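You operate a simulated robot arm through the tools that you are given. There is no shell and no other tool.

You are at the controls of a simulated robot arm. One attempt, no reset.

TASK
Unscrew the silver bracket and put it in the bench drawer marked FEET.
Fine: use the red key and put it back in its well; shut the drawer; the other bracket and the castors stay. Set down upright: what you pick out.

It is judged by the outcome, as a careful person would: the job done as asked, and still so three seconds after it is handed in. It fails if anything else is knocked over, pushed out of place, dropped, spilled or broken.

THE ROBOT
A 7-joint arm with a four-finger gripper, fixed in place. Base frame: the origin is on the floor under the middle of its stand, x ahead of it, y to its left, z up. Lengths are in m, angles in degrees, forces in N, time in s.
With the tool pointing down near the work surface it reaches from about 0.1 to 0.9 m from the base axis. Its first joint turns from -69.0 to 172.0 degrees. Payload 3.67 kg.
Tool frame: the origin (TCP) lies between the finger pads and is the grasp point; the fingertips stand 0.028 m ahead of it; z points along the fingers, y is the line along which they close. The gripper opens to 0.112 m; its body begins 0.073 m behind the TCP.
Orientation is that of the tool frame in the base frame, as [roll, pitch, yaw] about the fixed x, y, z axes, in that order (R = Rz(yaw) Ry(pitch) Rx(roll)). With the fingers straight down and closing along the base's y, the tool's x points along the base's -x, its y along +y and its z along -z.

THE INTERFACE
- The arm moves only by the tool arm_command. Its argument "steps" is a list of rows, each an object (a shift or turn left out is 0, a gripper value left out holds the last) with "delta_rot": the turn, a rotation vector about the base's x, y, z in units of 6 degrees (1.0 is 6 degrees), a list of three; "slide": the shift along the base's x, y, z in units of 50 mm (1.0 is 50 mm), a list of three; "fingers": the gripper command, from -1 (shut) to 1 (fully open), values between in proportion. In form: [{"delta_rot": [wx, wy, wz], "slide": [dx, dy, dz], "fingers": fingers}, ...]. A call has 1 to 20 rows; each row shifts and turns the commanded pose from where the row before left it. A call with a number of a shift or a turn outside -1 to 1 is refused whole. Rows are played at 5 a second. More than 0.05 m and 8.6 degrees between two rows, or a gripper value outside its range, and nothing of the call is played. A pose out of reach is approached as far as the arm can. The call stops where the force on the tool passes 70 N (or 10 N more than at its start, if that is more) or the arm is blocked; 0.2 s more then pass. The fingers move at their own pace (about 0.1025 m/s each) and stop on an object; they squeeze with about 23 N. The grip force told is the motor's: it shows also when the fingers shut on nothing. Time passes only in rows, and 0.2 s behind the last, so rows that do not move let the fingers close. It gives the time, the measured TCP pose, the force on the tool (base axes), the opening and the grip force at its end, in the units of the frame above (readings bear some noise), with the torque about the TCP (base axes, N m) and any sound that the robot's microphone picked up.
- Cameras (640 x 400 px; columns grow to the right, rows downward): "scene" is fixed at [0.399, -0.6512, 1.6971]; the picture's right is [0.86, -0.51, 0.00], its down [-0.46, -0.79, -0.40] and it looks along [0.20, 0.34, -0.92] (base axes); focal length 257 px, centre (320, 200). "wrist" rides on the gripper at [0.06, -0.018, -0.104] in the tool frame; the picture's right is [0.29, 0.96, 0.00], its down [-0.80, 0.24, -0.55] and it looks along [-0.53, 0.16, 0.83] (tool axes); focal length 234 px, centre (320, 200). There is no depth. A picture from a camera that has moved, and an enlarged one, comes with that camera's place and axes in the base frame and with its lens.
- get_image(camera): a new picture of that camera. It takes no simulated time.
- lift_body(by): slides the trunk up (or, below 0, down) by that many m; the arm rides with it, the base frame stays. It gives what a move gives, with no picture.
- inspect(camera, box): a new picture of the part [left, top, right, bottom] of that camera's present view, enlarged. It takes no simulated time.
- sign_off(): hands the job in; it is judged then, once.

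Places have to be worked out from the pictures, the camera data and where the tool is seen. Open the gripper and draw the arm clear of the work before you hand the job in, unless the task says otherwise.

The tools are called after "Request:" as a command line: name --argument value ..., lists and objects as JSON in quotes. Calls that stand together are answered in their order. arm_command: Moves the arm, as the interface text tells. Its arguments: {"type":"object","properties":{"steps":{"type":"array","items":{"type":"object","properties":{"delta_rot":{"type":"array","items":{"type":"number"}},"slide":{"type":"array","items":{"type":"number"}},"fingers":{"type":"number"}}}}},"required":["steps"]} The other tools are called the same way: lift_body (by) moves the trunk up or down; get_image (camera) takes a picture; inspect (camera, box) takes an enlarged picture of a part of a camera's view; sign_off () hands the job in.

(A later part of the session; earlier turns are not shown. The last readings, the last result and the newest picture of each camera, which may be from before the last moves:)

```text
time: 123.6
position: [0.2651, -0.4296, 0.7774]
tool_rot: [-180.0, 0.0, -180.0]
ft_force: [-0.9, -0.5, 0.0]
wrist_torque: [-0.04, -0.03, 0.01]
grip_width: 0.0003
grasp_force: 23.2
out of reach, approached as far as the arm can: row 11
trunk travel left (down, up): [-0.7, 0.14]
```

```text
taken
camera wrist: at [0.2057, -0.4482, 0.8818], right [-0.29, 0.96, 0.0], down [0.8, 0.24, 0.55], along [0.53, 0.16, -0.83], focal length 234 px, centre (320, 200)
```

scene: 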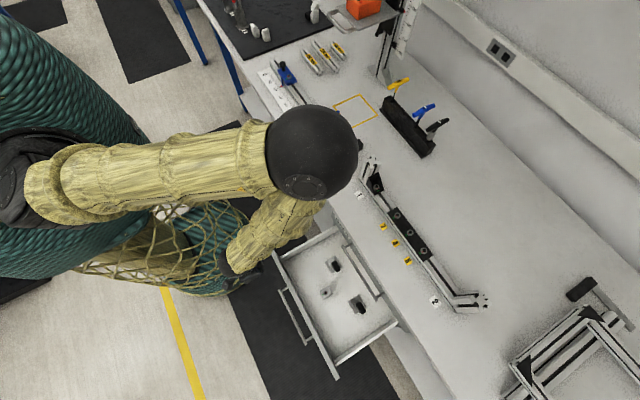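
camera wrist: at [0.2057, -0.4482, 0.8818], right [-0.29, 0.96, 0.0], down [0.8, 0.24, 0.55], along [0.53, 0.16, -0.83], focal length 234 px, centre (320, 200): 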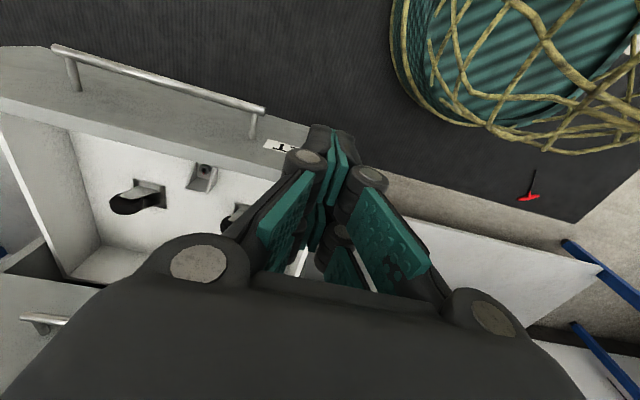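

The drawer with bracket and castors is in clear view; its outer face is at x ≈ 0.32. I lower the closed fingers in front of the panel.

Request:
arm_command --steps '[{"slide": [0, 0.15, -0.6]}, {"slide": [0, 0.1, -0.7]}, {"slide": [0, 0, -0.7]}, {"slide": [0, 0, -0.7]}, {"slide": [0, 0, -0.7]}, {"slide": [0, 0, 0]}]'

Request:
get_image --camera "wrist"

Request:
inspect --camera "scene" --box '[220, 200, 420, 390]'

```text
time: 125.0
position: [0.2649, -0.4186, 0.6071]
tool_rot: [180.0, 0.1, -179.9]
ft_force: [-0.8, 0.5, 0.0]
wrist_torque: [-0.01, -0.01, 0.01]
grip_width: 0.0
grasp_force: 23.3
trunk travel left (down, up): [-0.7, 0.14]
```

```text
taken
camera wrist: at [0.2053, -0.437, 0.7111], right [-0.29, 0.96, 0.0], down [0.8, 0.24, 0.56], along [0.53, 0.16, -0.83], focal length 234 px, centre (320, 200)
```

wrist: 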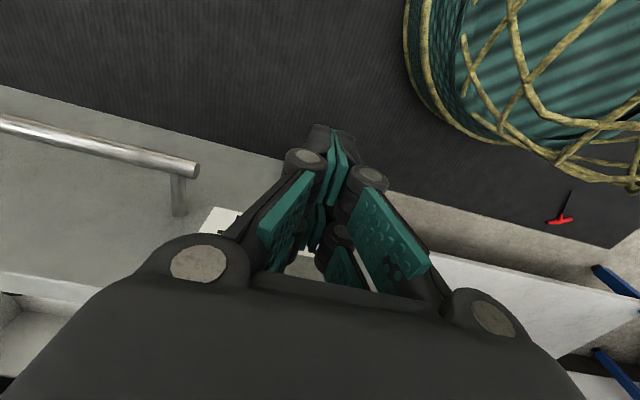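

```text
2.11 times, centred on (320, 295) of scene
camera zoom: at [0.399, -0.6512, 1.6971], right [0.86, -0.51, 0.0], down [-0.46, -0.79, -0.4], along [0.2, 0.34, -0.92], focal length 542 px, centre (320, 0)
```

zoom: 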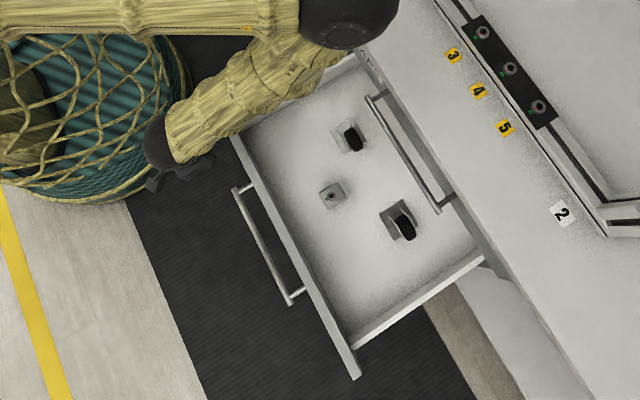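

I push the panel slowly in +x (about 40 mm/s) so that nothing in the drawer slides or tips.

Request:
arm_command --steps '[{"slide": [0.1, 0, 0]}, {"slide": [0.1, 0, 0]}, {"slide": [0.1, 0, 0]}, {"slide": [0.1, 0, 0]}, {"slide": [0.1, 0, 0]}, {"slide": [0.12, 0, 0]}, {"slide": [0.14, 0, 0]}, {"slide": [0.15, 0, 0]}, {"slide": [0.15, 0, 0]}, {"slide": [0.15, 0, 0]}, {"slide": [0.15, 0, 0]}, {"slide": [0.1, 0, 0]}, {"slide": [0, 0, 0]}]'

Request:
inspect --camera "scene" --box '[220, 200, 420, 390]'

Request:
get_image --camera "wrist"

```text
time: 127.8
position: [0.3385, -0.4183, 0.6065]
tool_rot: [-179.9, 0.1, 180.0]
ft_force: [0.1, 0.4, 0.2]
wrist_torque: [0.01, 0.0, 0.0]
grip_width: 0.0002
grasp_force: 35.2
trunk travel left (down, up): [-0.7, 0.14]
```

```text
2.11 times, centred on (320, 295) of scene
camera zoom: at [0.399, -0.6512, 1.6971], right [0.86, -0.51, 0.0], down [-0.46, -0.79, -0.4], along [0.2, 0.34, -0.92], focal length 542 px, centre (320, 0)
```

zoom: 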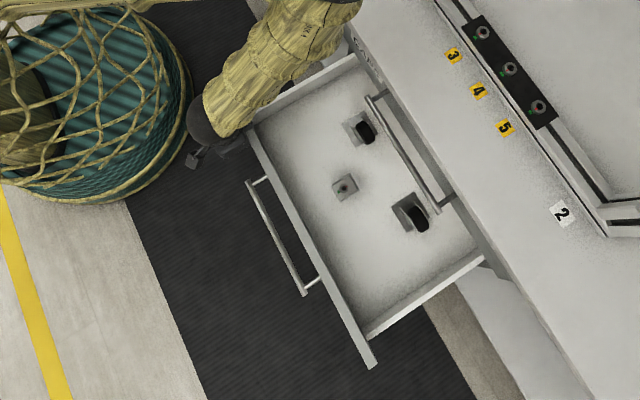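

```text
taken
camera wrist: at [0.2794, -0.4376, 0.7107], right [-0.29, 0.96, 0.0], down [0.8, 0.24, 0.56], along [0.53, 0.16, -0.83], focal length 234 px, centre (320, 200)
```

wrist: 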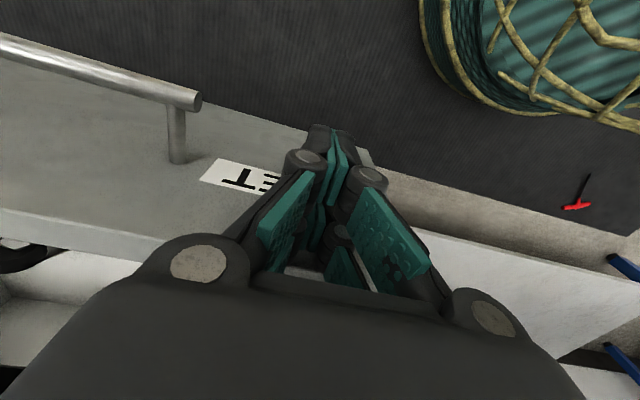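

The drawer closes smoothly, with the bracket still upright. I continue pushing.

Request:
arm_command --steps '[{"slide": [0.1, 0, 0]}, {"slide": [0.15, 0, 0]}, {"slide": [0.15, 0, 0]}, {"slide": [0.15, 0, 0]}, {"slide": [0.15, 0, 0]}, {"slide": [0.15, 0, 0]}, {"slide": [0.15, 0, 0]}, {"slide": [0.15, 0, 0]}, {"slide": [0.15, 0, 0]}, {"slide": [0.15, 0, 0]}, {"slide": [0.15, 0, 0]}, {"slide": [0.15, 0, 0]}, {"slide": [0.15, 0, 0]}, {"slide": [0.1, 0, 0]}, {"slide": [0.05, 0, 0]}, {"slide": [0, 0, 0]}]'

Request:
get_image --camera "scene"

Request:
inspect --camera "scene" --box '[220, 200, 420, 390]'

Request:
get_image --camera "wrist"

```text
time: 131.2
position: [0.4415, -0.4195, 0.6077]
tool_rot: [-180.0, 0.0, -180.0]
ft_force: [-1.2, -0.3, 0.0]
wrist_torque: [0.01, 0.03, -0.02]
grip_width: 0.0
grasp_force: 35.8
trunk travel left (down, up): [-0.7, 0.14]
```

```text
taken
```

scene: 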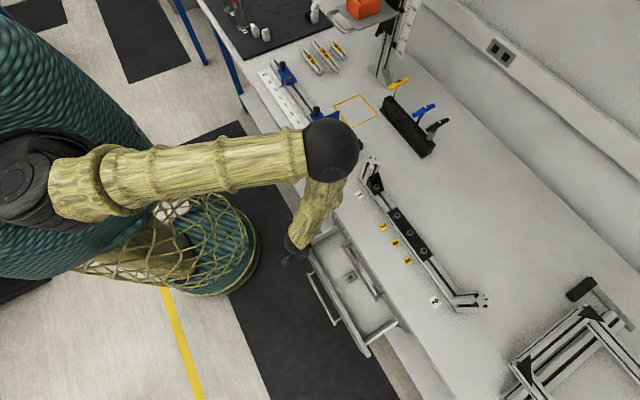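

```text
2.11 times, centred on (320, 295) of scene
camera zoom: at [0.399, -0.6512, 1.6971], right [0.86, -0.51, 0.0], down [-0.46, -0.79, -0.4], along [0.2, 0.34, -0.92], focal length 542 px, centre (320, 0)
```

zoom: 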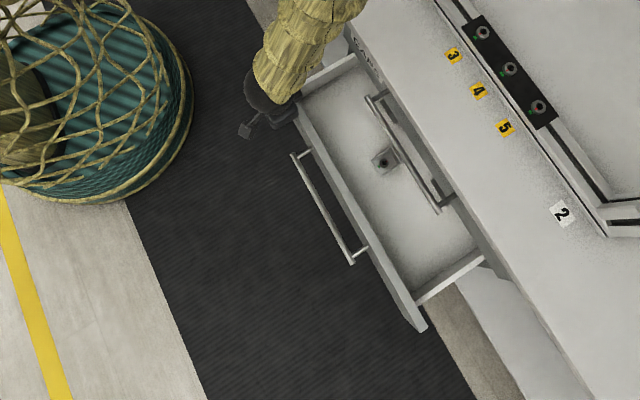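

```text
taken
camera wrist: at [0.3816, -0.4375, 0.7107], right [-0.29, 0.96, 0.0], down [0.8, 0.24, 0.56], along [0.53, 0.16, -0.83], focal length 234 px, centre (320, 200)
```

wrist: 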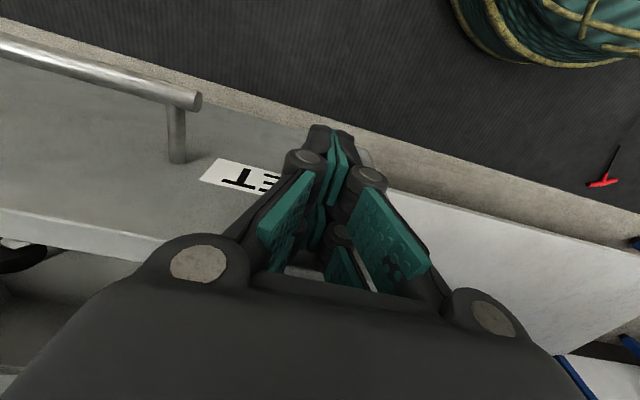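

Going well; about 15 cm still open. I push on to TCP x ≈ 0.50, staying clear of the bench edge.

Request:
arm_command --steps '[{"slide": [0.1, 0, 0]}, {"slide": [0.15, 0, 0]}, {"slide": [0.15, 0, 0]}, {"slide": [0.15, 0, 0]}, {"slide": [0.15, 0, 0]}, {"slide": [0.15, 0, 0]}, {"slide": [0.15, 0, 0]}, {"slide": [0.1, 0, 0]}, {"slide": [0.05, 0, 0]}, {"slide": [0, 0, 0]}]'

Request:
get_image --camera "scene"

Request:
get_image --camera "wrist"

```text
time: 133.4
position: [0.5004, -0.4188, 0.6058]
tool_rot: [-179.9, 0.1, 179.9]
ft_force: [-1.8, -0.2, 0.3]
wrist_torque: [-0.03, 0.05, 0.0]
grip_width: 0.0001
grasp_force: 35.7
trunk travel left (down, up): [-0.7, 0.14]
```

```text
taken
```

scene: 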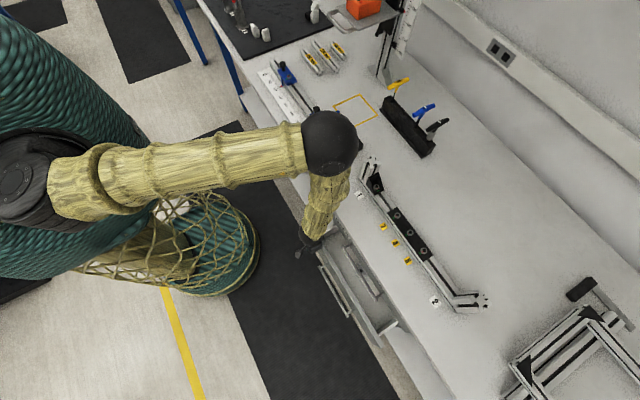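

```text
taken
camera wrist: at [0.4389, -0.4374, 0.7105], right [-0.29, 0.96, 0.0], down [0.8, 0.24, 0.56], along [0.53, 0.16, -0.83], focal length 234 px, centre (320, 200)
```

wrist: 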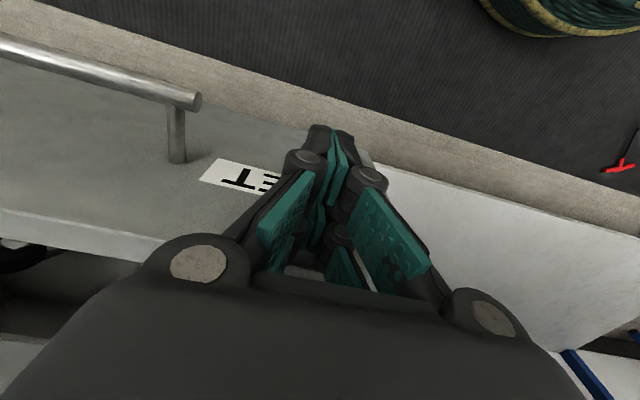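

About 11 cm remain open, and tool-down would now meet the CAPS handle and bench edge. I back off 4 cm, shift to y ≈ −0.40 and pitch the tool forward 50° to finish with the fingertips.

Request:
arm_command --steps '[{"slide": [-0.4, 0.1, 0]}, {"slide": [-0.4, 0.1, 0]}, {"slide": [0, 0.1, 0], "delta_rot": [0, -1, 0]}, {"slide": [0, 0.06, 0], "delta_rot": [0, -1, 0]}, {"delta_rot": [0, -1, 0]}, {"delta_rot": [0, -1, 0]}, {"delta_rot": [0, -1, 0]}, {"delta_rot": [0, -1, 0]}, {"delta_rot": [0, -1, 0]}, {"delta_rot": [0, -1, 0]}, {"delta_rot": [0, -0.3, 0]}, {"slide": [0, 0, 0]}]'

Request:
get_image --camera "scene"

Request:
get_image --camera "wrist"

```text
time: 136.0
position: [0.4595, -0.4011, 0.6057]
tool_rot: [179.9, 50.0, 179.8]
ft_force: [0.4, -0.1, 0.4]
wrist_torque: [0.0, 0.01, 0.0]
grip_width: 0.0
grasp_force: 35.1
trunk travel left (down, up): [-0.7, 0.14]
```

```text
taken
```

scene: 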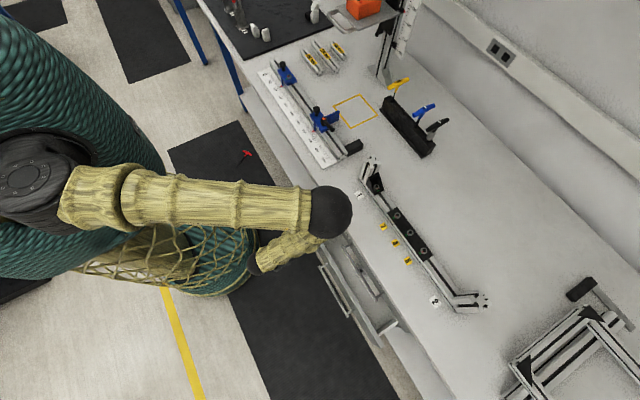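

```text
taken
camera wrist: at [0.3405, -0.4196, 0.6278], right [-0.18, 0.96, -0.22], down [0.09, 0.24, 0.97], along [0.98, 0.16, -0.13], focal length 234 px, centre (320, 200)
```

wrist: 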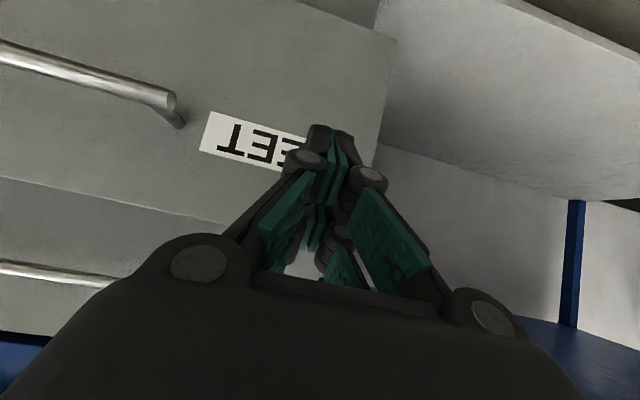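

The fingertips point at the panel by the FEET label. I push +x slowly again.

Request:
arm_command --steps '[{"slide": [0.1, 0, -0.02]}, {"slide": [0.1, 0, -0.02]}, {"slide": [0.1, 0, -0.02]}, {"slide": [0.1, 0, -0.02]}, {"slide": [0.12, 0, -0.02]}, {"slide": [0.15, 0, -0.02]}, {"slide": [0.15, 0, 0]}, {"slide": [0.15, 0, 0]}, {"slide": [0.15, 0, 0]}, {"slide": [0.15, 0, 0]}, {"slide": [0.15, 0, 0]}, {"slide": [0.15, 0, 0]}, {"slide": [0.15, 0, 0]}, {"slide": [0.1, 0, 0]}, {"slide": [0, 0, 0]}]'

Request:
get_image --camera "scene"

Request:
get_image --camera "wrist"

```text
time: 139.2
position: [0.5507, -0.4009, 0.6008]
tool_rot: [179.9, 50.0, 179.9]
ft_force: [0.4, 0.2, 0.6]
wrist_torque: [0.03, 0.0, 0.0]
grip_width: 0.0
grasp_force: 35.7
trunk travel left (down, up): [-0.7, 0.14]
```

```text
taken
```

scene: 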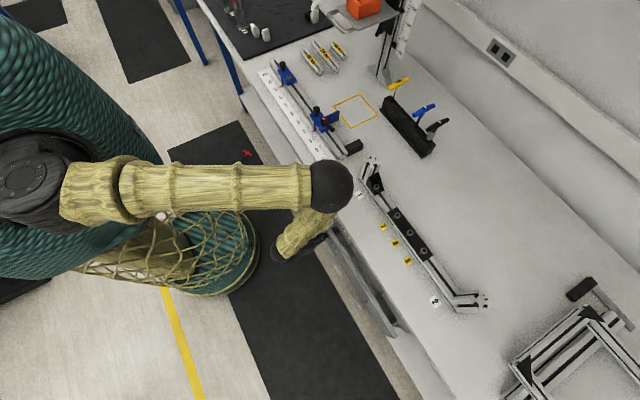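

```text
taken
camera wrist: at [0.4319, -0.4196, 0.6219], right [-0.19, 0.96, -0.22], down [0.09, 0.24, 0.97], along [0.98, 0.16, -0.13], focal length 234 px, centre (320, 200)
```

wrist: 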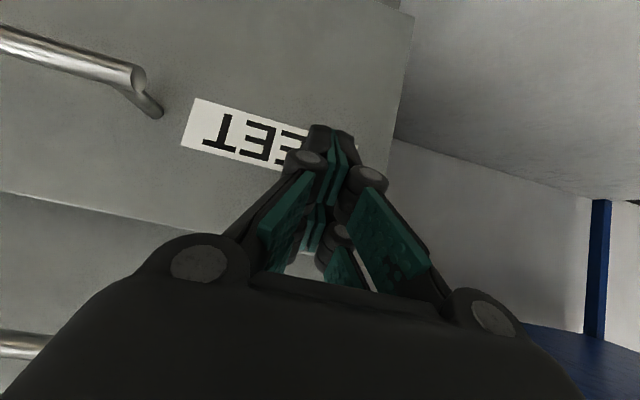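

Nearly shut. I push the last few centimetres gently and watch for the stop.

Request:
arm_command --steps '[{"slide": [0.1, 0, 0]}, {"slide": [0.12, 0, 0]}, {"slide": [0.12, 0, 0]}, {"slide": [0.12, 0, 0]}, {"slide": [0.1, 0, 0]}, {"slide": [0.06, 0, 0]}, {"slide": [0, 0, 0]}]'

Request:
get_image --camera "scene"

Request:
get_image --camera "wrist"

```text
time: 140.8
position: [0.5823, -0.402, 0.6003]
tool_rot: [179.9, 49.9, 180.0]
ft_force: [-1.1, 0.2, -0.2]
wrist_torque: [0.01, 0.01, -0.03]
grip_width: 0.006
grasp_force: 35.5
trunk travel left (down, up): [-0.7, 0.14]
```

```text
taken
```

scene: 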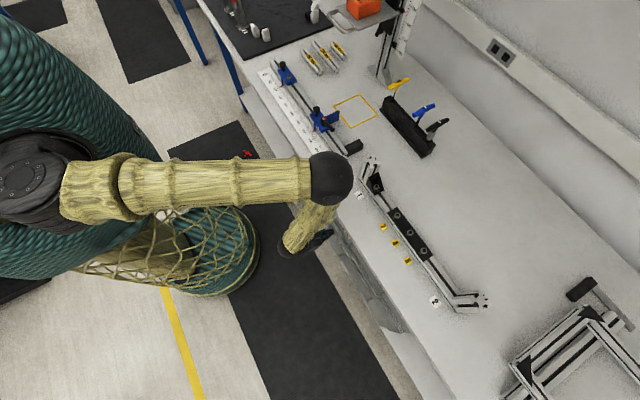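

```text
taken
camera wrist: at [0.4629, -0.4192, 0.6219], right [-0.19, 0.96, -0.22], down [0.09, 0.24, 0.97], along [0.98, 0.16, -0.13], focal length 234 px, centre (320, 200)
```

wrist: 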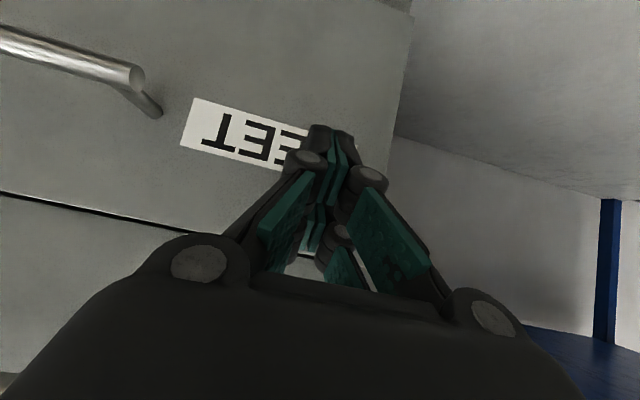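

Nearly flush with the CAPS front. A few more millimetres to the stop.

Request:
arm_command --steps '[{"slide": [0.06, 0, 0]}, {"slide": [0.06, 0, 0]}, {"slide": [0, 0, 0]}]'

Request:
arm_command --steps '[{"slide": [0.06, 0, 0]}, {"slide": [0.06, 0, 0]}, {"slide": [0, 0, 0]}]'

Request:
get_image --camera "wrist"

Request:
inspect --camera "scene" --box '[300, 200, 440, 370]'

```text
time: 141.6
position: [0.5878, -0.4016, 0.6015]
tool_rot: [179.8, 49.9, 179.9]
ft_force: [0.4, 0.0, 0.1]
wrist_torque: [0.02, -0.01, 0.01]
grip_width: 0.0001
grasp_force: 35.5
trunk travel left (down, up): [-0.7, 0.14]
```

```text
time: 142.4
position: [0.5929, -0.4002, 0.6005]
tool_rot: [179.9, 49.9, 179.9]
ft_force: [-0.2, -0.2, -0.8]
wrist_torque: [0.02, 0.02, -0.01]
grip_width: 0.0001
grasp_force: 35.5
trunk travel left (down, up): [-0.7, 0.14]
```

```text
taken
camera wrist: at [0.4748, -0.419, 0.6222], right [-0.19, 0.96, -0.22], down [0.09, 0.24, 0.97], along [0.98, 0.16, -0.13], focal length 234 px, centre (320, 200)
```

wrist: 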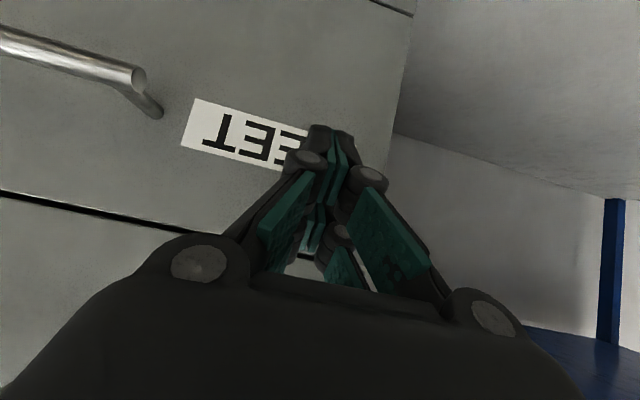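

```text
2.35 times, centred on (370, 285) of scene
camera zoom: at [0.399, -0.6512, 1.6971], right [0.86, -0.51, 0.0], down [-0.46, -0.79, -0.4], along [0.2, 0.34, -0.92], focal length 606 px, centre (202, 0)
```

zoom: 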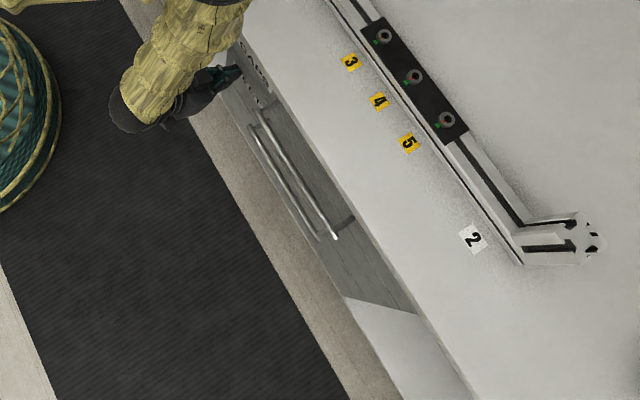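

Still moving freely. I continue until the stop is felt.

Request:
arm_command --steps '[{"slide": [0.06, 0, 0]}, {"slide": [0.06, 0, 0]}, {"slide": [0, 0, 0]}]'

Request:
arm_command --steps '[{"slide": [0.05, 0, 0]}, {"slide": [0.05, 0, 0]}, {"slide": [0, 0, 0]}]'

Request:
get_image --camera "wrist"

Request:
inspect --camera "scene" --box '[310, 220, 450, 360]'

```text
time: 143.2
position: [0.5944, -0.4006, 0.6019]
tool_rot: [179.9, 49.7, 179.9]
ft_force: [-36.4, 7.9, 2.6]
wrist_torque: [-0.09, -0.21, 0.3]
grip_width: 0.006
grasp_force: 35.9
trunk travel left (down, up): [-0.7, 0.14]
```

```text
time: 143.8
position: [0.5944, -0.4006, 0.5986]
tool_rot: [179.9, 48.9, 179.9]
ft_force: [-25.2, 0.0, 9.7]
wrist_torque: [0.08, -0.41, 0.03]
grip_width: 0.0058
grasp_force: 35.8
trunk travel left (down, up): [-0.7, 0.14]
stopped in row 2: the force on the tool passed its limit at 73 N (the readings are from after the stop); the commanded pose is now the measured one
```

```text
taken
camera wrist: at [0.477, -0.419, 0.621], right [-0.19, 0.96, -0.22], down [0.11, 0.24, 0.97], along [0.98, 0.16, -0.15], focal length 234 px, centre (320, 200)
```

wrist: 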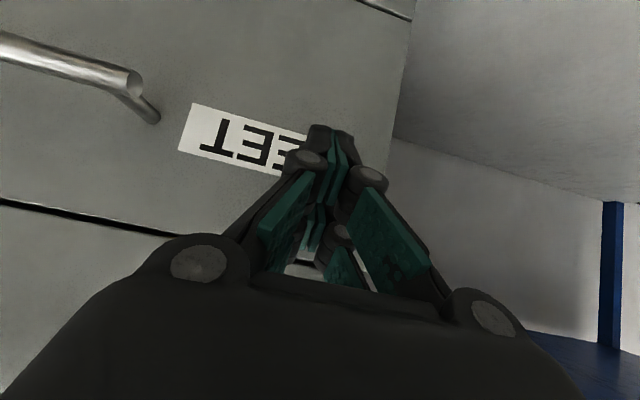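

```text
2.86 times, centred on (380, 290) of scene
camera zoom: at [0.399, -0.6512, 1.6971], right [0.86, -0.51, 0.0], down [-0.46, -0.79, -0.4], along [0.2, 0.34, -0.92], focal length 736 px, centre (149, -57)
```

zoom: 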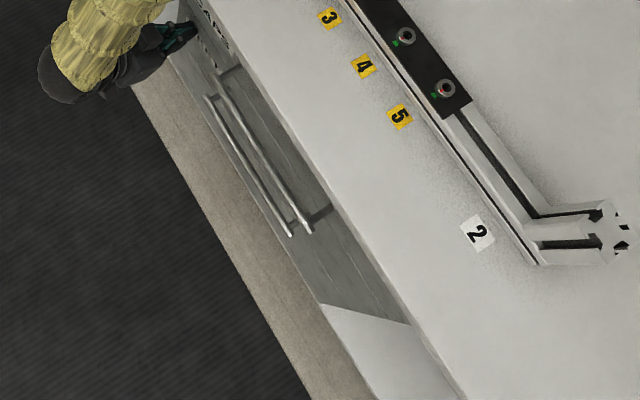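

The stop is reached and the scene view now matches the original closed drawer exactly: FEET is shut. I back away and return the tool to pointing down.

Request:
arm_command --steps '[{"slide": [-0.3, 0, 0]}, {"slide": [-0.8, 0, 0]}, {"slide": [-0.8, 0, 0]}, {"slide": [-0.4, 0.1, 0.3], "delta_rot": [0, 1, 0]}, {"slide": [0, 0.2, 0.5], "delta_rot": [0, 1, 0]}, {"slide": [0, 0.2, 0.5], "delta_rot": [0, 1, 0]}, {"slide": [0, 0.2, 0.5], "delta_rot": [0, 1, 0]}, {"slide": [0, 0.2, 0.5], "delta_rot": [0, 1, 0]}, {"slide": [0, 0.2, 0.5], "delta_rot": [0, 1, 0]}, {"slide": [0, 0.2, 0.5], "delta_rot": [0, 1, 0]}, {"slide": [0, 0.2, 0.5], "delta_rot": [0, 1, 0]}, {"slide": [0, 0, 0], "delta_rot": [0, 0.15, 0]}, {"slide": [0, 0, 0]}]'

Request:
get_image --camera "scene"

Request:
get_image --camera "wrist"

```text
time: 146.6
position: [0.4833, -0.3257, 0.7896]
tool_rot: [-180.0, 0.4, 179.9]
ft_force: [0.1, 0.7, -0.8]
wrist_torque: [-0.02, -0.01, -0.02]
grip_width: 0.0002
grasp_force: 36.0
trunk travel left (down, up): [-0.7, 0.14]
```

```text
taken
```

scene: 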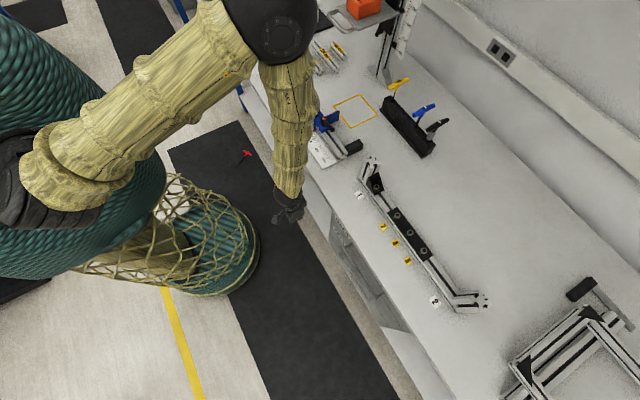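

```text
taken
camera wrist: at [0.422, -0.3433, 0.8924], right [-0.29, 0.96, 0.0], down [0.79, 0.24, 0.56], along [0.54, 0.16, -0.83], focal length 234 px, centre (320, 200)
```

wrist: 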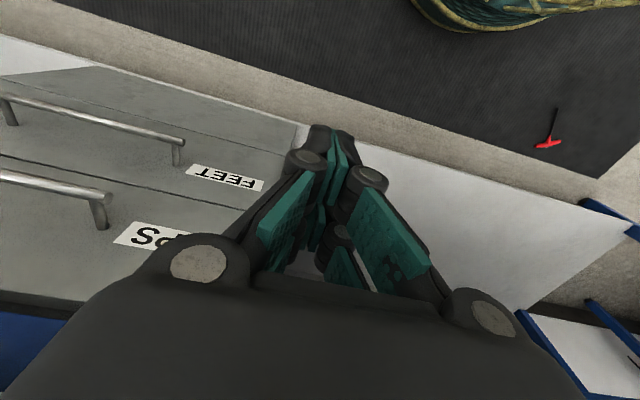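

Both fronts are flush – the drawer is shut. Now the key: I traverse in front of the bench at x ≈ 0.49 toward the +y side, turning the tool on the way.

Request:
arm_command --steps '[{"slide": [0, 0.3, -0.7], "delta_rot": [0, 0, -1]}, {"slide": [0, 0.3, -0.7], "delta_rot": [0, 0, -1]}, {"slide": [0, 0.4, -0.7], "delta_rot": [0, 0, -1]}, {"slide": [0, 0.7, -0.3], "delta_rot": [0, 0, -1]}, {"slide": [0, 0.8, 0], "delta_rot": [0, 0, -1]}, {"slide": [0, 0.8, 0], "delta_rot": [0, 0, -1]}, {"slide": [0, 0.8, 0], "delta_rot": [0, 0, -1]}, {"slide": [0, 0.8, 0], "delta_rot": [0, 0, -1]}, {"slide": [0, 0.8, 0], "delta_rot": [0, 0, -1]}, {"slide": [0, 0.8, 0], "delta_rot": [0, 0, -1]}, {"slide": [0, 0, 0]}]'

Request:
get_image --camera "scene"

Request:
get_image --camera "wrist"

```text
time: 149.0
position: [0.4826, -0.0018, 0.6686]
tool_rot: [179.8, 0.2, 119.8]
ft_force: [-0.3, -0.3, -0.8]
wrist_torque: [0.01, 0.0, -0.03]
grip_width: 0.0002
grasp_force: 35.5
trunk travel left (down, up): [-0.7, 0.14]
```

```text
taken
```

scene: 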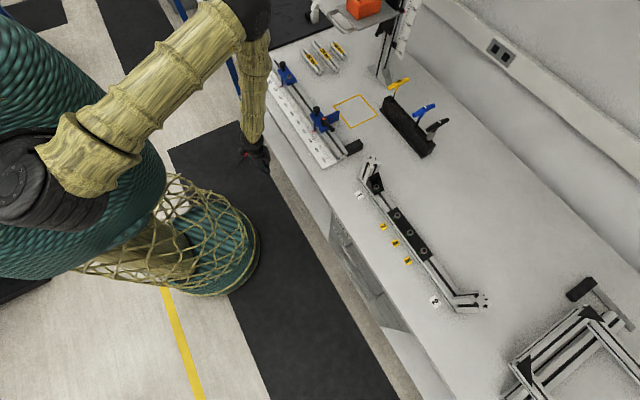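

```text
taken
camera wrist: at [0.436, 0.0414, 0.7722], right [0.69, 0.73, 0.0], down [0.6, -0.57, 0.56], along [0.41, -0.38, -0.83], focal length 234 px, centre (320, 200)
```

wrist: 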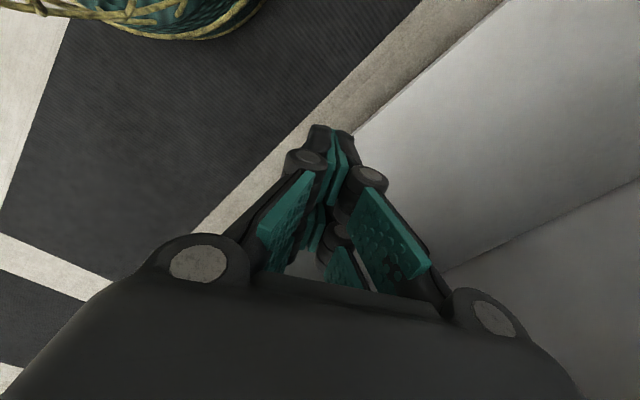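

Good. I continue toward the key at (0.42, 0.56), still turning.

Request:
arm_command --steps '[{"slide": [0, 0.9, 0], "delta_rot": [0, 0, -1]}, {"slide": [0, 0.9, 0], "delta_rot": [0, 0, -1]}, {"slide": [0, 0.9, 0], "delta_rot": [0, 0, -1]}, {"slide": [-0.1, 0.9, 0], "delta_rot": [0, 0, -1]}, {"slide": [-0.1, 0.9, 0], "delta_rot": [0, 0, -1]}, {"slide": [-0.1, 0.9, 0], "delta_rot": [0, 0, -1]}, {"slide": [-0.2, 0.9, 0], "delta_rot": [0, 0, -1]}, {"slide": [-0.2, 0.9, 0], "delta_rot": [0, 0, -1]}, {"slide": [-0.2, 0.9, 0], "delta_rot": [0, 0, -1]}, {"slide": [-0.2, 0.9, 0], "delta_rot": [0, 0, -1]}, {"slide": [0, 0, 0]}]'

Request:
get_image --camera "scene"

Request:
get_image --camera "wrist"

```text
time: 151.4
position: [0.4275, 0.4511, 0.6702]
tool_rot: [179.8, 0.4, 59.8]
ft_force: [0.0, 0.3, -0.2]
wrist_torque: [0.02, -0.03, 0.01]
grip_width: 0.0004
grasp_force: 35.5
trunk travel left (down, up): [-0.7, 0.14]
```

```text
taken
```

scene: 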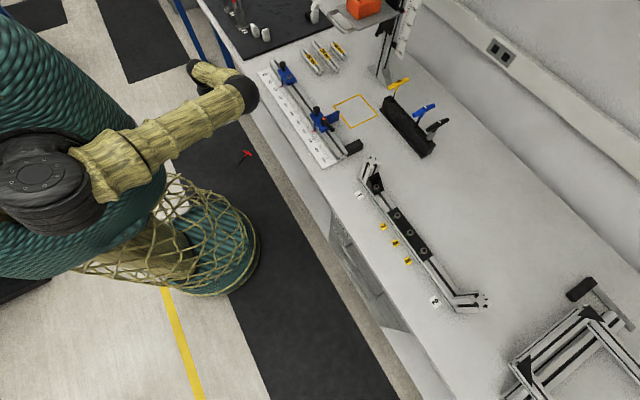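

```text
taken
camera wrist: at [0.4413, 0.5111, 0.7726], right [0.97, -0.23, 0.0], down [-0.19, -0.81, 0.56], along [-0.13, -0.54, -0.83], focal length 234 px, centre (320, 200)
```

wrist: 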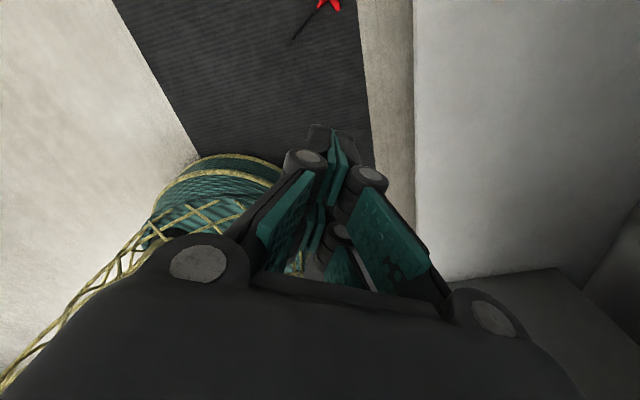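

The arm reached the +y side in good posture. I lower toward the key and turn the fingers so they close across the shaft (yaw ≈ 29°).

Request:
arm_command --steps '[{"slide": [-0.02, 0.36, -0.7], "delta_rot": [0, 0, -0.87], "fingers": -0.29}, {"slide": [-0.02, 0.36, -0.7], "delta_rot": [0, 0, -0.87]}, {"slide": [-0.02, 0.36, -0.7], "delta_rot": [0, 0, -0.87]}, {"slide": [-0.02, 0.36, -0.7], "delta_rot": [0, 0, -0.87]}, {"slide": [-0.02, 0.36, -0.7], "delta_rot": [0, 0, -0.87]}, {"slide": [-0.02, 0.36, -0.7], "delta_rot": [0, 0, -0.87]}, {"slide": [0, 0, 0]}]'

Request:
get_image --camera "scene"

Request:
get_image --camera "wrist"

```text
time: 153.1
position: [0.5788, 0.3038, 0.4119]
tool_rot: [172.3, -1.2, 23.6]
ft_force: [0.1, 1.0, -0.7]
wrist_torque: [0.01, -0.02, -0.01]
grip_width: 0.0397
grasp_force: 0.0
out of reach, approached as far as the arm can: row 3, 4, 5, 6
trunk travel left (down, up): [-0.7, 0.14]
stopped in row 7: the arm was blocked; the commanded pose is now the measured one
```

```text
taken
```

scene: 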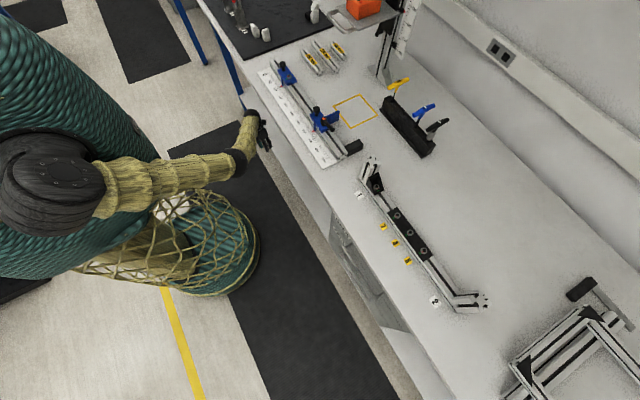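

```text
taken
camera wrist: at [0.6191, 0.356, 0.5149], right [0.64, -0.76, 0.13], down [-0.68, -0.47, 0.56], along [-0.36, -0.45, -0.81], focal length 234 px, centre (320, 200)
```

wrist: 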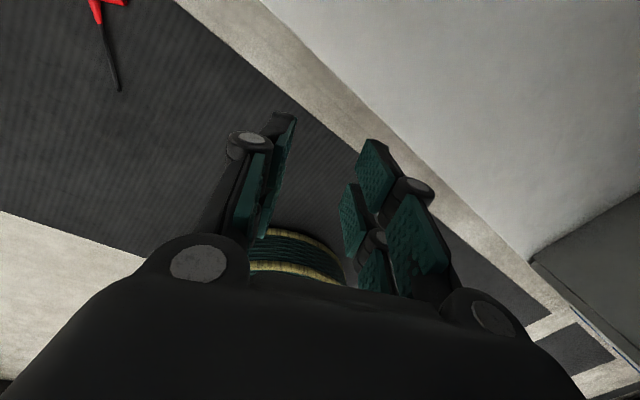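

The arm ran into a limit reaching low without the trunk and ended near the bench front. I carefully back away (−x, up) and will lower the trunk instead.

Request:
arm_command --steps '[{"slide": [-0.4, 0.1, 0.2]}, {"slide": [-0.4, 0.2, 0.4]}, {"slide": [0, 0, 0]}]'

Request:
get_image --camera "scene"

```text
time: 153.9
position: [0.5318, 0.3273, 0.4459]
tool_rot: [172.7, -1.2, 23.7]
ft_force: [0.4, 0.5, -0.3]
wrist_torque: [0.0, 0.01, -0.01]
grip_width: 0.0399
grasp_force: 0.0
trunk travel left (down, up): [-0.7, 0.14]
```

```text
taken
```

scene: 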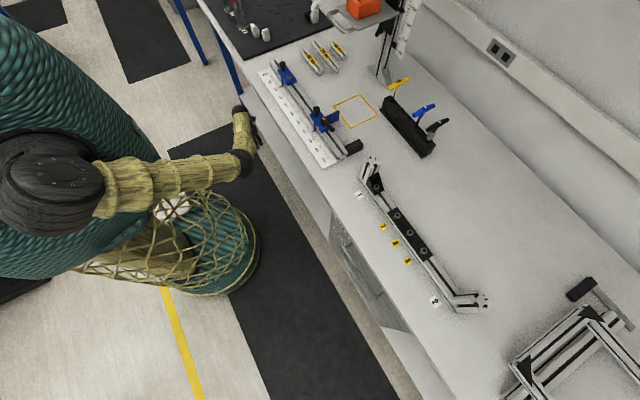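

It moves freely. I go back up to the earlier good posture, levelling the tool.

Request:
arm_command --steps '[{"slide": [-0.4, 0.3, 0.7], "delta_rot": [0.25, 0.17, 0.2]}, {"slide": [-0.4, 0.4, 0.7], "delta_rot": [0.26, 0.17, 0.2]}, {"slide": [-0.4, 0.5, 0.7], "delta_rot": [0.26, 0.17, 0.2]}, {"slide": [-0.4, 0.5, 0.7], "delta_rot": [0.26, 0.17, 0.2]}, {"slide": [-0.4, 0.5, 0.7]}, {"slide": [-0.1, 0.4, 0.7]}, {"slide": [0, 0, 0]}]'

Request:
get_image --camera "scene"

Request:
get_image --camera "wrist"

```text
time: 155.5
position: [0.4288, 0.4557, 0.6551]
tool_rot: [-180.0, -0.2, 28.5]
ft_force: [0.8, 0.1, -0.1]
wrist_torque: [0.0, 0.0, 0.01]
grip_width: 0.0398
grasp_force: 0.1
trunk travel left (down, up): [-0.7, 0.14]
```

```text
taken
```

scene: 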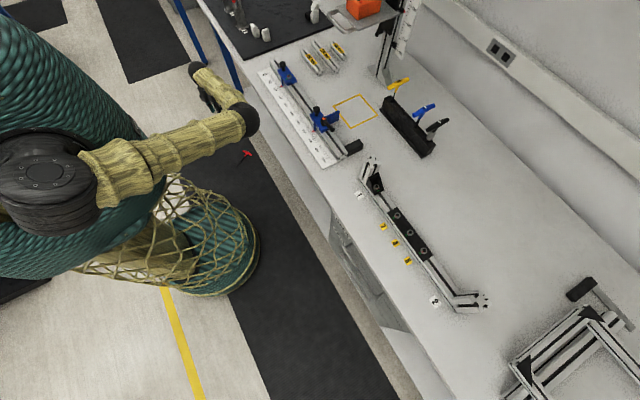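

```text
taken
camera wrist: at [0.4725, 0.5003, 0.7593], right [0.71, -0.7, 0.0], down [-0.59, -0.59, 0.55], along [-0.39, -0.39, -0.83], focal length 234 px, centre (320, 200)
```

wrist: 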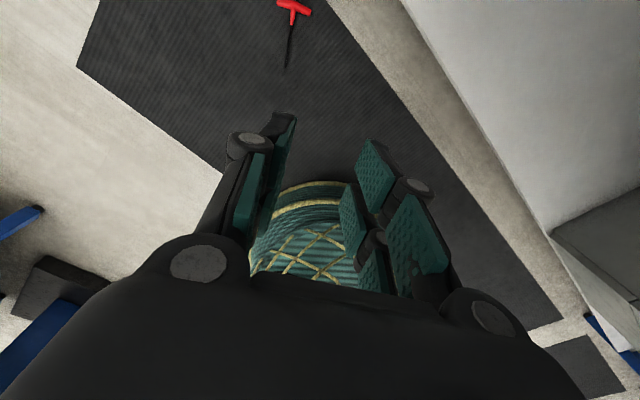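

Posture restored. I zoom in on the key for an accurate position and angle.

Request:
inspect --camera "wrist" --box '[240, 0, 352, 70]'

Request:
inspect --camera "scene" --box '[222, 140, 262, 165]'

```text
5.71 times, centred on (296, 35) of wrist
camera zoom: at [0.4725, 0.5003, 0.7593], right [0.71, -0.7, 0.0], down [-0.59, -0.59, 0.55], along [-0.39, -0.39, -0.83], focal length 1338 px, centre (457, 1143)
```

zoom: 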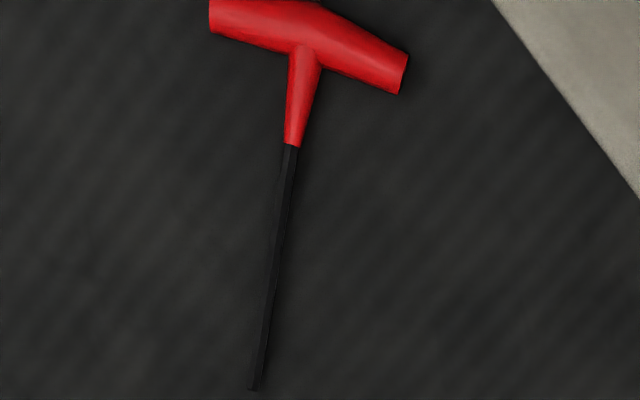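

```text
16.00 times, centred on (242, 152) of scene
camera zoom: at [0.399, -0.6512, 1.6971], right [0.86, -0.51, 0.0], down [-0.46, -0.79, -0.4], along [0.2, 0.34, -0.92], focal length 4119 px, centre (1568, 960)
```

zoom: 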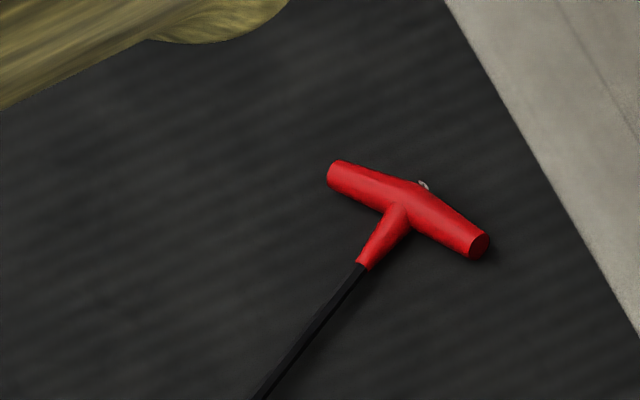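

The key's shaft runs at about 210° from handle (0.48, 0.60) to tip (0.363, 0.534). I lower the trunk in stages, watching the elbow's clearance to the bench front.

Request:
lift_body --by -0.2

Request:
get_image --camera "scene"

Request:
get_image --camera "wrist"

```text
time: 157.7
position: [0.4287, 0.4564, 0.4533]
tool_rot: [-180.0, -0.3, 28.4]
ft_force: [0.1, 0.1, 0.6]
wrist_torque: [0.0, -0.01, -0.01]
grip_width: 0.0398
grasp_force: 0.1
trunk travel left (down, up): [-0.5, 0.34]
```

```text
taken
```

scene: 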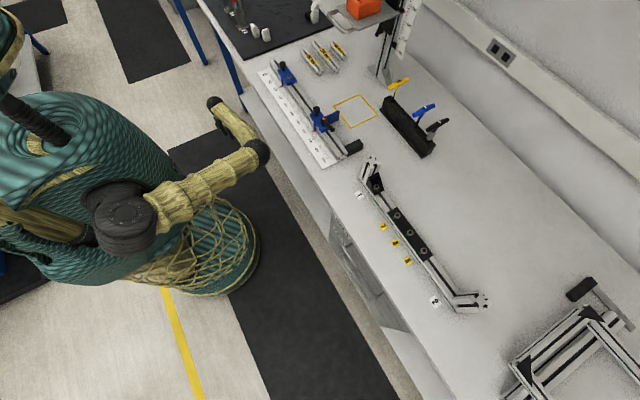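

```text
taken
camera wrist: at [0.4725, 0.5003, 0.5592], right [0.71, -0.7, 0.0], down [-0.59, -0.59, 0.55], along [-0.39, -0.39, -0.83], focal length 234 px, centre (320, 200)
```

wrist: 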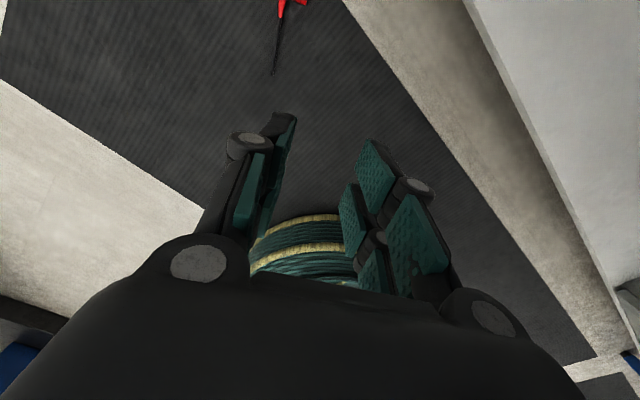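

The elbow stays clear of the bench front. I move over the shaft's grip point and turn to yaw 30°, then lower the trunk further.

Request:
arm_command --steps '[{"slide": [0, 0.6, 0], "delta_rot": [0, 0, 0.1]}, {"slide": [0, 0.6, 0], "delta_rot": [0, 0, 0.1]}, {"slide": [-0.03, 0.6, 0], "delta_rot": [0, 0, 0.1]}, {"slide": [-0.03, 0.5, 0]}, {"slide": [0, 0, 0]}]'

Request:
lift_body --by -0.2

Request:
get_image --camera "scene"

Request:
get_image --camera "wrist"

```text
time: 159.1
position: [0.4775, 0.4642, 0.4466]
tool_rot: [178.1, -1.6, 28.1]
ft_force: [-0.6, 0.2, 0.3]
wrist_torque: [-0.02, -0.02, 0.02]
grip_width: 0.0396
grasp_force: 0.1
out of reach, approached as far as the arm can: row 2, 3, 4
trunk travel left (down, up): [-0.5, 0.34]
stopped in row 5: the arm was blocked; the commanded pose is now the measured one
```

```text
time: 161.2
position: [0.4754, 0.4655, 0.2456]
tool_rot: [178.0, -1.4, 28.2]
ft_force: [-0.1, -0.6, 0.0]
wrist_torque: [0.04, 0.04, -0.01]
grip_width: 0.0397
grasp_force: 0.1
trunk travel left (down, up): [-0.3, 0.54]
```

```text
taken
```

scene: 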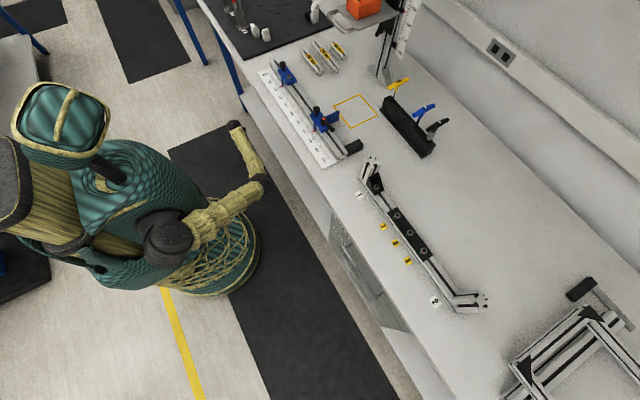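

```text
taken
camera wrist: at [0.5156, 0.5113, 0.3502], right [0.71, -0.71, 0.04], down [-0.61, -0.58, 0.54], along [-0.36, -0.41, -0.84], focal length 234 px, centre (320, 200)
```

wrist: 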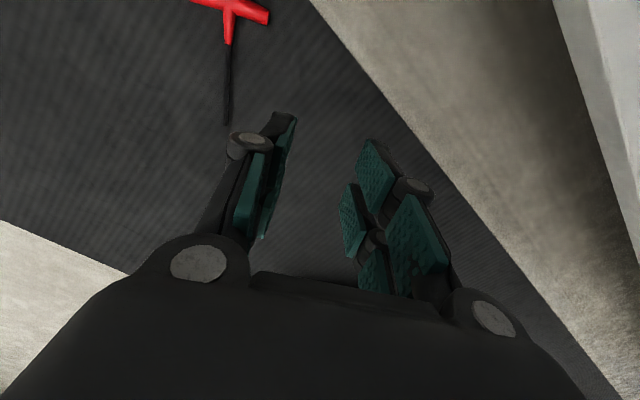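

The arm's shoulder limit stops it short of y ≈ 0.5 with the tool vertical, so I will tilt the tool toward +y. First I come back to a clear pose and turn to yaw 90°.

Request:
arm_command --steps '[{"slide": [-0.4, -0.4, 0.2], "delta_rot": [0.15, 0.1, 0.9]}, {"slide": [-0.4, -0.4, 0.2], "delta_rot": [0.15, 0.1, 0.9]}, {"slide": [-0.2, -0.5, 0.2], "delta_rot": [0.05, 0.1, 0.9]}, {"delta_rot": [0, 0, 1]}, {"delta_rot": [0, 0, 1]}, {"delta_rot": [0, 0, 1]}, {"delta_rot": [0, 0, 1]}, {"delta_rot": [0, 0, 1]}, {"delta_rot": [0, 0, 1]}, {"delta_rot": [0, 0, 1]}, {"delta_rot": [0, 0, 0.6]}, {"slide": [0, 0, 0]}]'

Request:
get_image --camera "scene"

Request:
get_image --camera "wrist"

```text
time: 163.8
position: [0.422, 0.4041, 0.2761]
tool_rot: [-178.9, -1.2, 90.2]
ft_force: [-0.6, -0.2, -0.1]
wrist_torque: [-0.01, 0.01, 0.01]
grip_width: 0.0399
grasp_force: 0.0
trunk travel left (down, up): [-0.3, 0.54]
```

```text
taken
```

scene: 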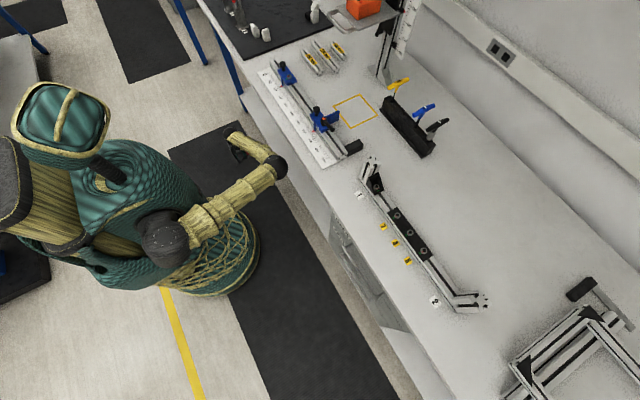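

```text
taken
camera wrist: at [0.4064, 0.461, 0.3831], right [0.96, 0.29, -0.01], down [0.25, -0.81, 0.53], along [0.15, -0.51, -0.85], focal length 234 px, centre (320, 200)
```

wrist: 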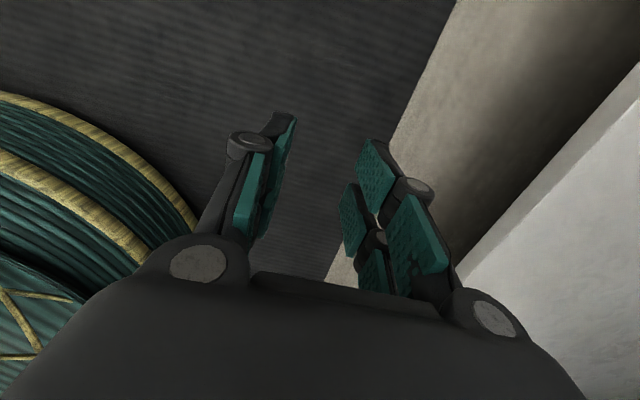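

Let me check the elbow's clearance to the bench front before tilting.

Request:
inspect --camera "scene" --box '[220, 110, 340, 215]'

```text
3.81 times, centred on (280, 162) of scene
camera zoom: at [0.399, -0.6512, 1.6971], right [0.86, -0.51, 0.0], down [-0.46, -0.79, -0.4], along [0.2, 0.34, -0.92], focal length 981 px, centre (472, 343)
```

zoom: 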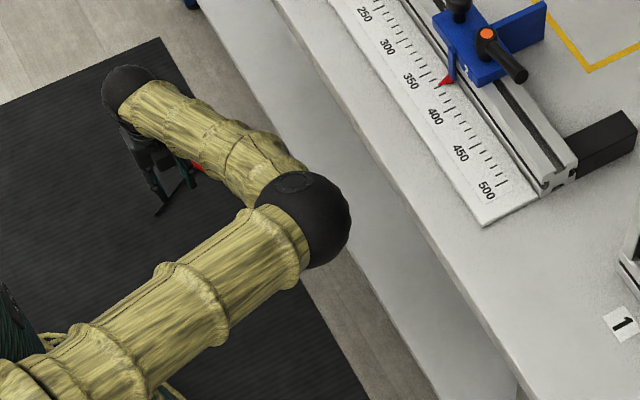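

The elbow is close to the bench front (1–2 cm), so I keep the wrist where it is and swing only the fingers outward: tilt 40° toward +y with the TCP moving along, fingers closed.

Request:
arm_command --steps '[{"slide": [-0.1, 0.52, 0.03], "delta_rot": [1, 0, 0], "fingers": -1}, {"slide": [-0.1, 0.52, 0.08], "delta_rot": [1, 0, 0]}, {"slide": [0, 0.51, 0.14], "delta_rot": [1, 0, 0]}, {"slide": [0, 0.49, 0.19], "delta_rot": [1, 0, 0]}, {"slide": [0, 0.47, 0.24], "delta_rot": [1, 0, 0]}, {"slide": [0, 0.44, 0.28], "delta_rot": [1, 0, 0]}, {"slide": [0, 0.28, 0.22], "delta_rot": [0.5, 0, 0]}, {"slide": [0, 0, 0]}]'

Request:
inspect --camera "scene" --box '[200, 90, 340, 215]'

Request:
get_image --camera "wrist"

```text
time: 165.6
position: [0.4114, 0.5639, 0.3373]
tool_rot: [-179.1, -40.3, 90.2]
ft_force: [0.3, 0.4, 0.5]
wrist_torque: [0.0, 0.02, 0.0]
grip_width: 0.0
grasp_force: 22.5
trunk travel left (down, up): [-0.3, 0.54]
```

```text
3.20 times, centred on (270, 152) of scene
camera zoom: at [0.399, -0.6512, 1.6971], right [0.86, -0.51, 0.0], down [-0.46, -0.79, -0.4], along [0.2, 0.34, -0.92], focal length 824 px, centre (480, 352)
```

zoom: 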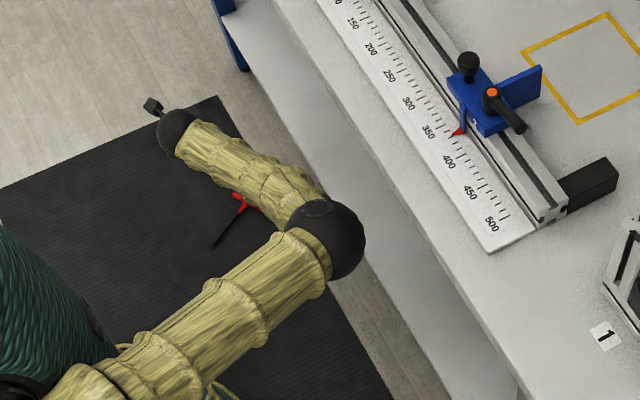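

```text
taken
camera wrist: at [0.3961, 0.5433, 0.4549], right [0.96, 0.23, 0.17], down [0.25, -0.96, -0.1], along [0.15, 0.14, -0.98], focal length 234 px, centre (320, 200)
```

wrist: 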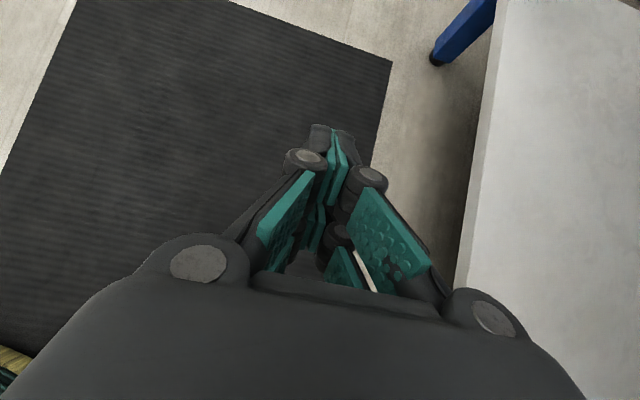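

Tilted and clear. I move the fingertips over the far side of the shaft (y ≈ 0.60) and lower the trunk.

Request:
arm_command --steps '[{"slide": [0.1, 0.4, 0]}, {"slide": [0.08, 0.35, 0]}, {"slide": [0, 0, 0]}]'

Request:
inspect --camera "scene" --box '[200, 90, 340, 215]'

```text
time: 166.4
position: [0.4209, 0.6023, 0.3353]
tool_rot: [-179.1, -40.2, 90.3]
ft_force: [0.2, -0.5, -0.3]
wrist_torque: [0.01, -0.01, -0.02]
grip_width: 0.0
grasp_force: 22.9
trunk travel left (down, up): [-0.3, 0.54]
```

```text
3.20 times, centred on (270, 152) of scene
camera zoom: at [0.399, -0.6512, 1.6971], right [0.86, -0.51, 0.0], down [-0.46, -0.79, -0.4], along [0.2, 0.34, -0.92], focal length 824 px, centre (480, 352)
```

zoom: 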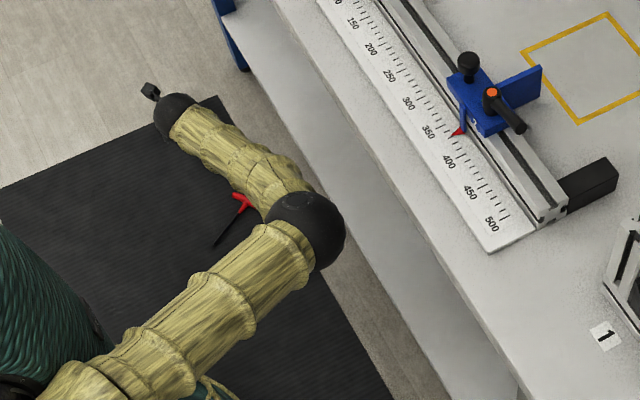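

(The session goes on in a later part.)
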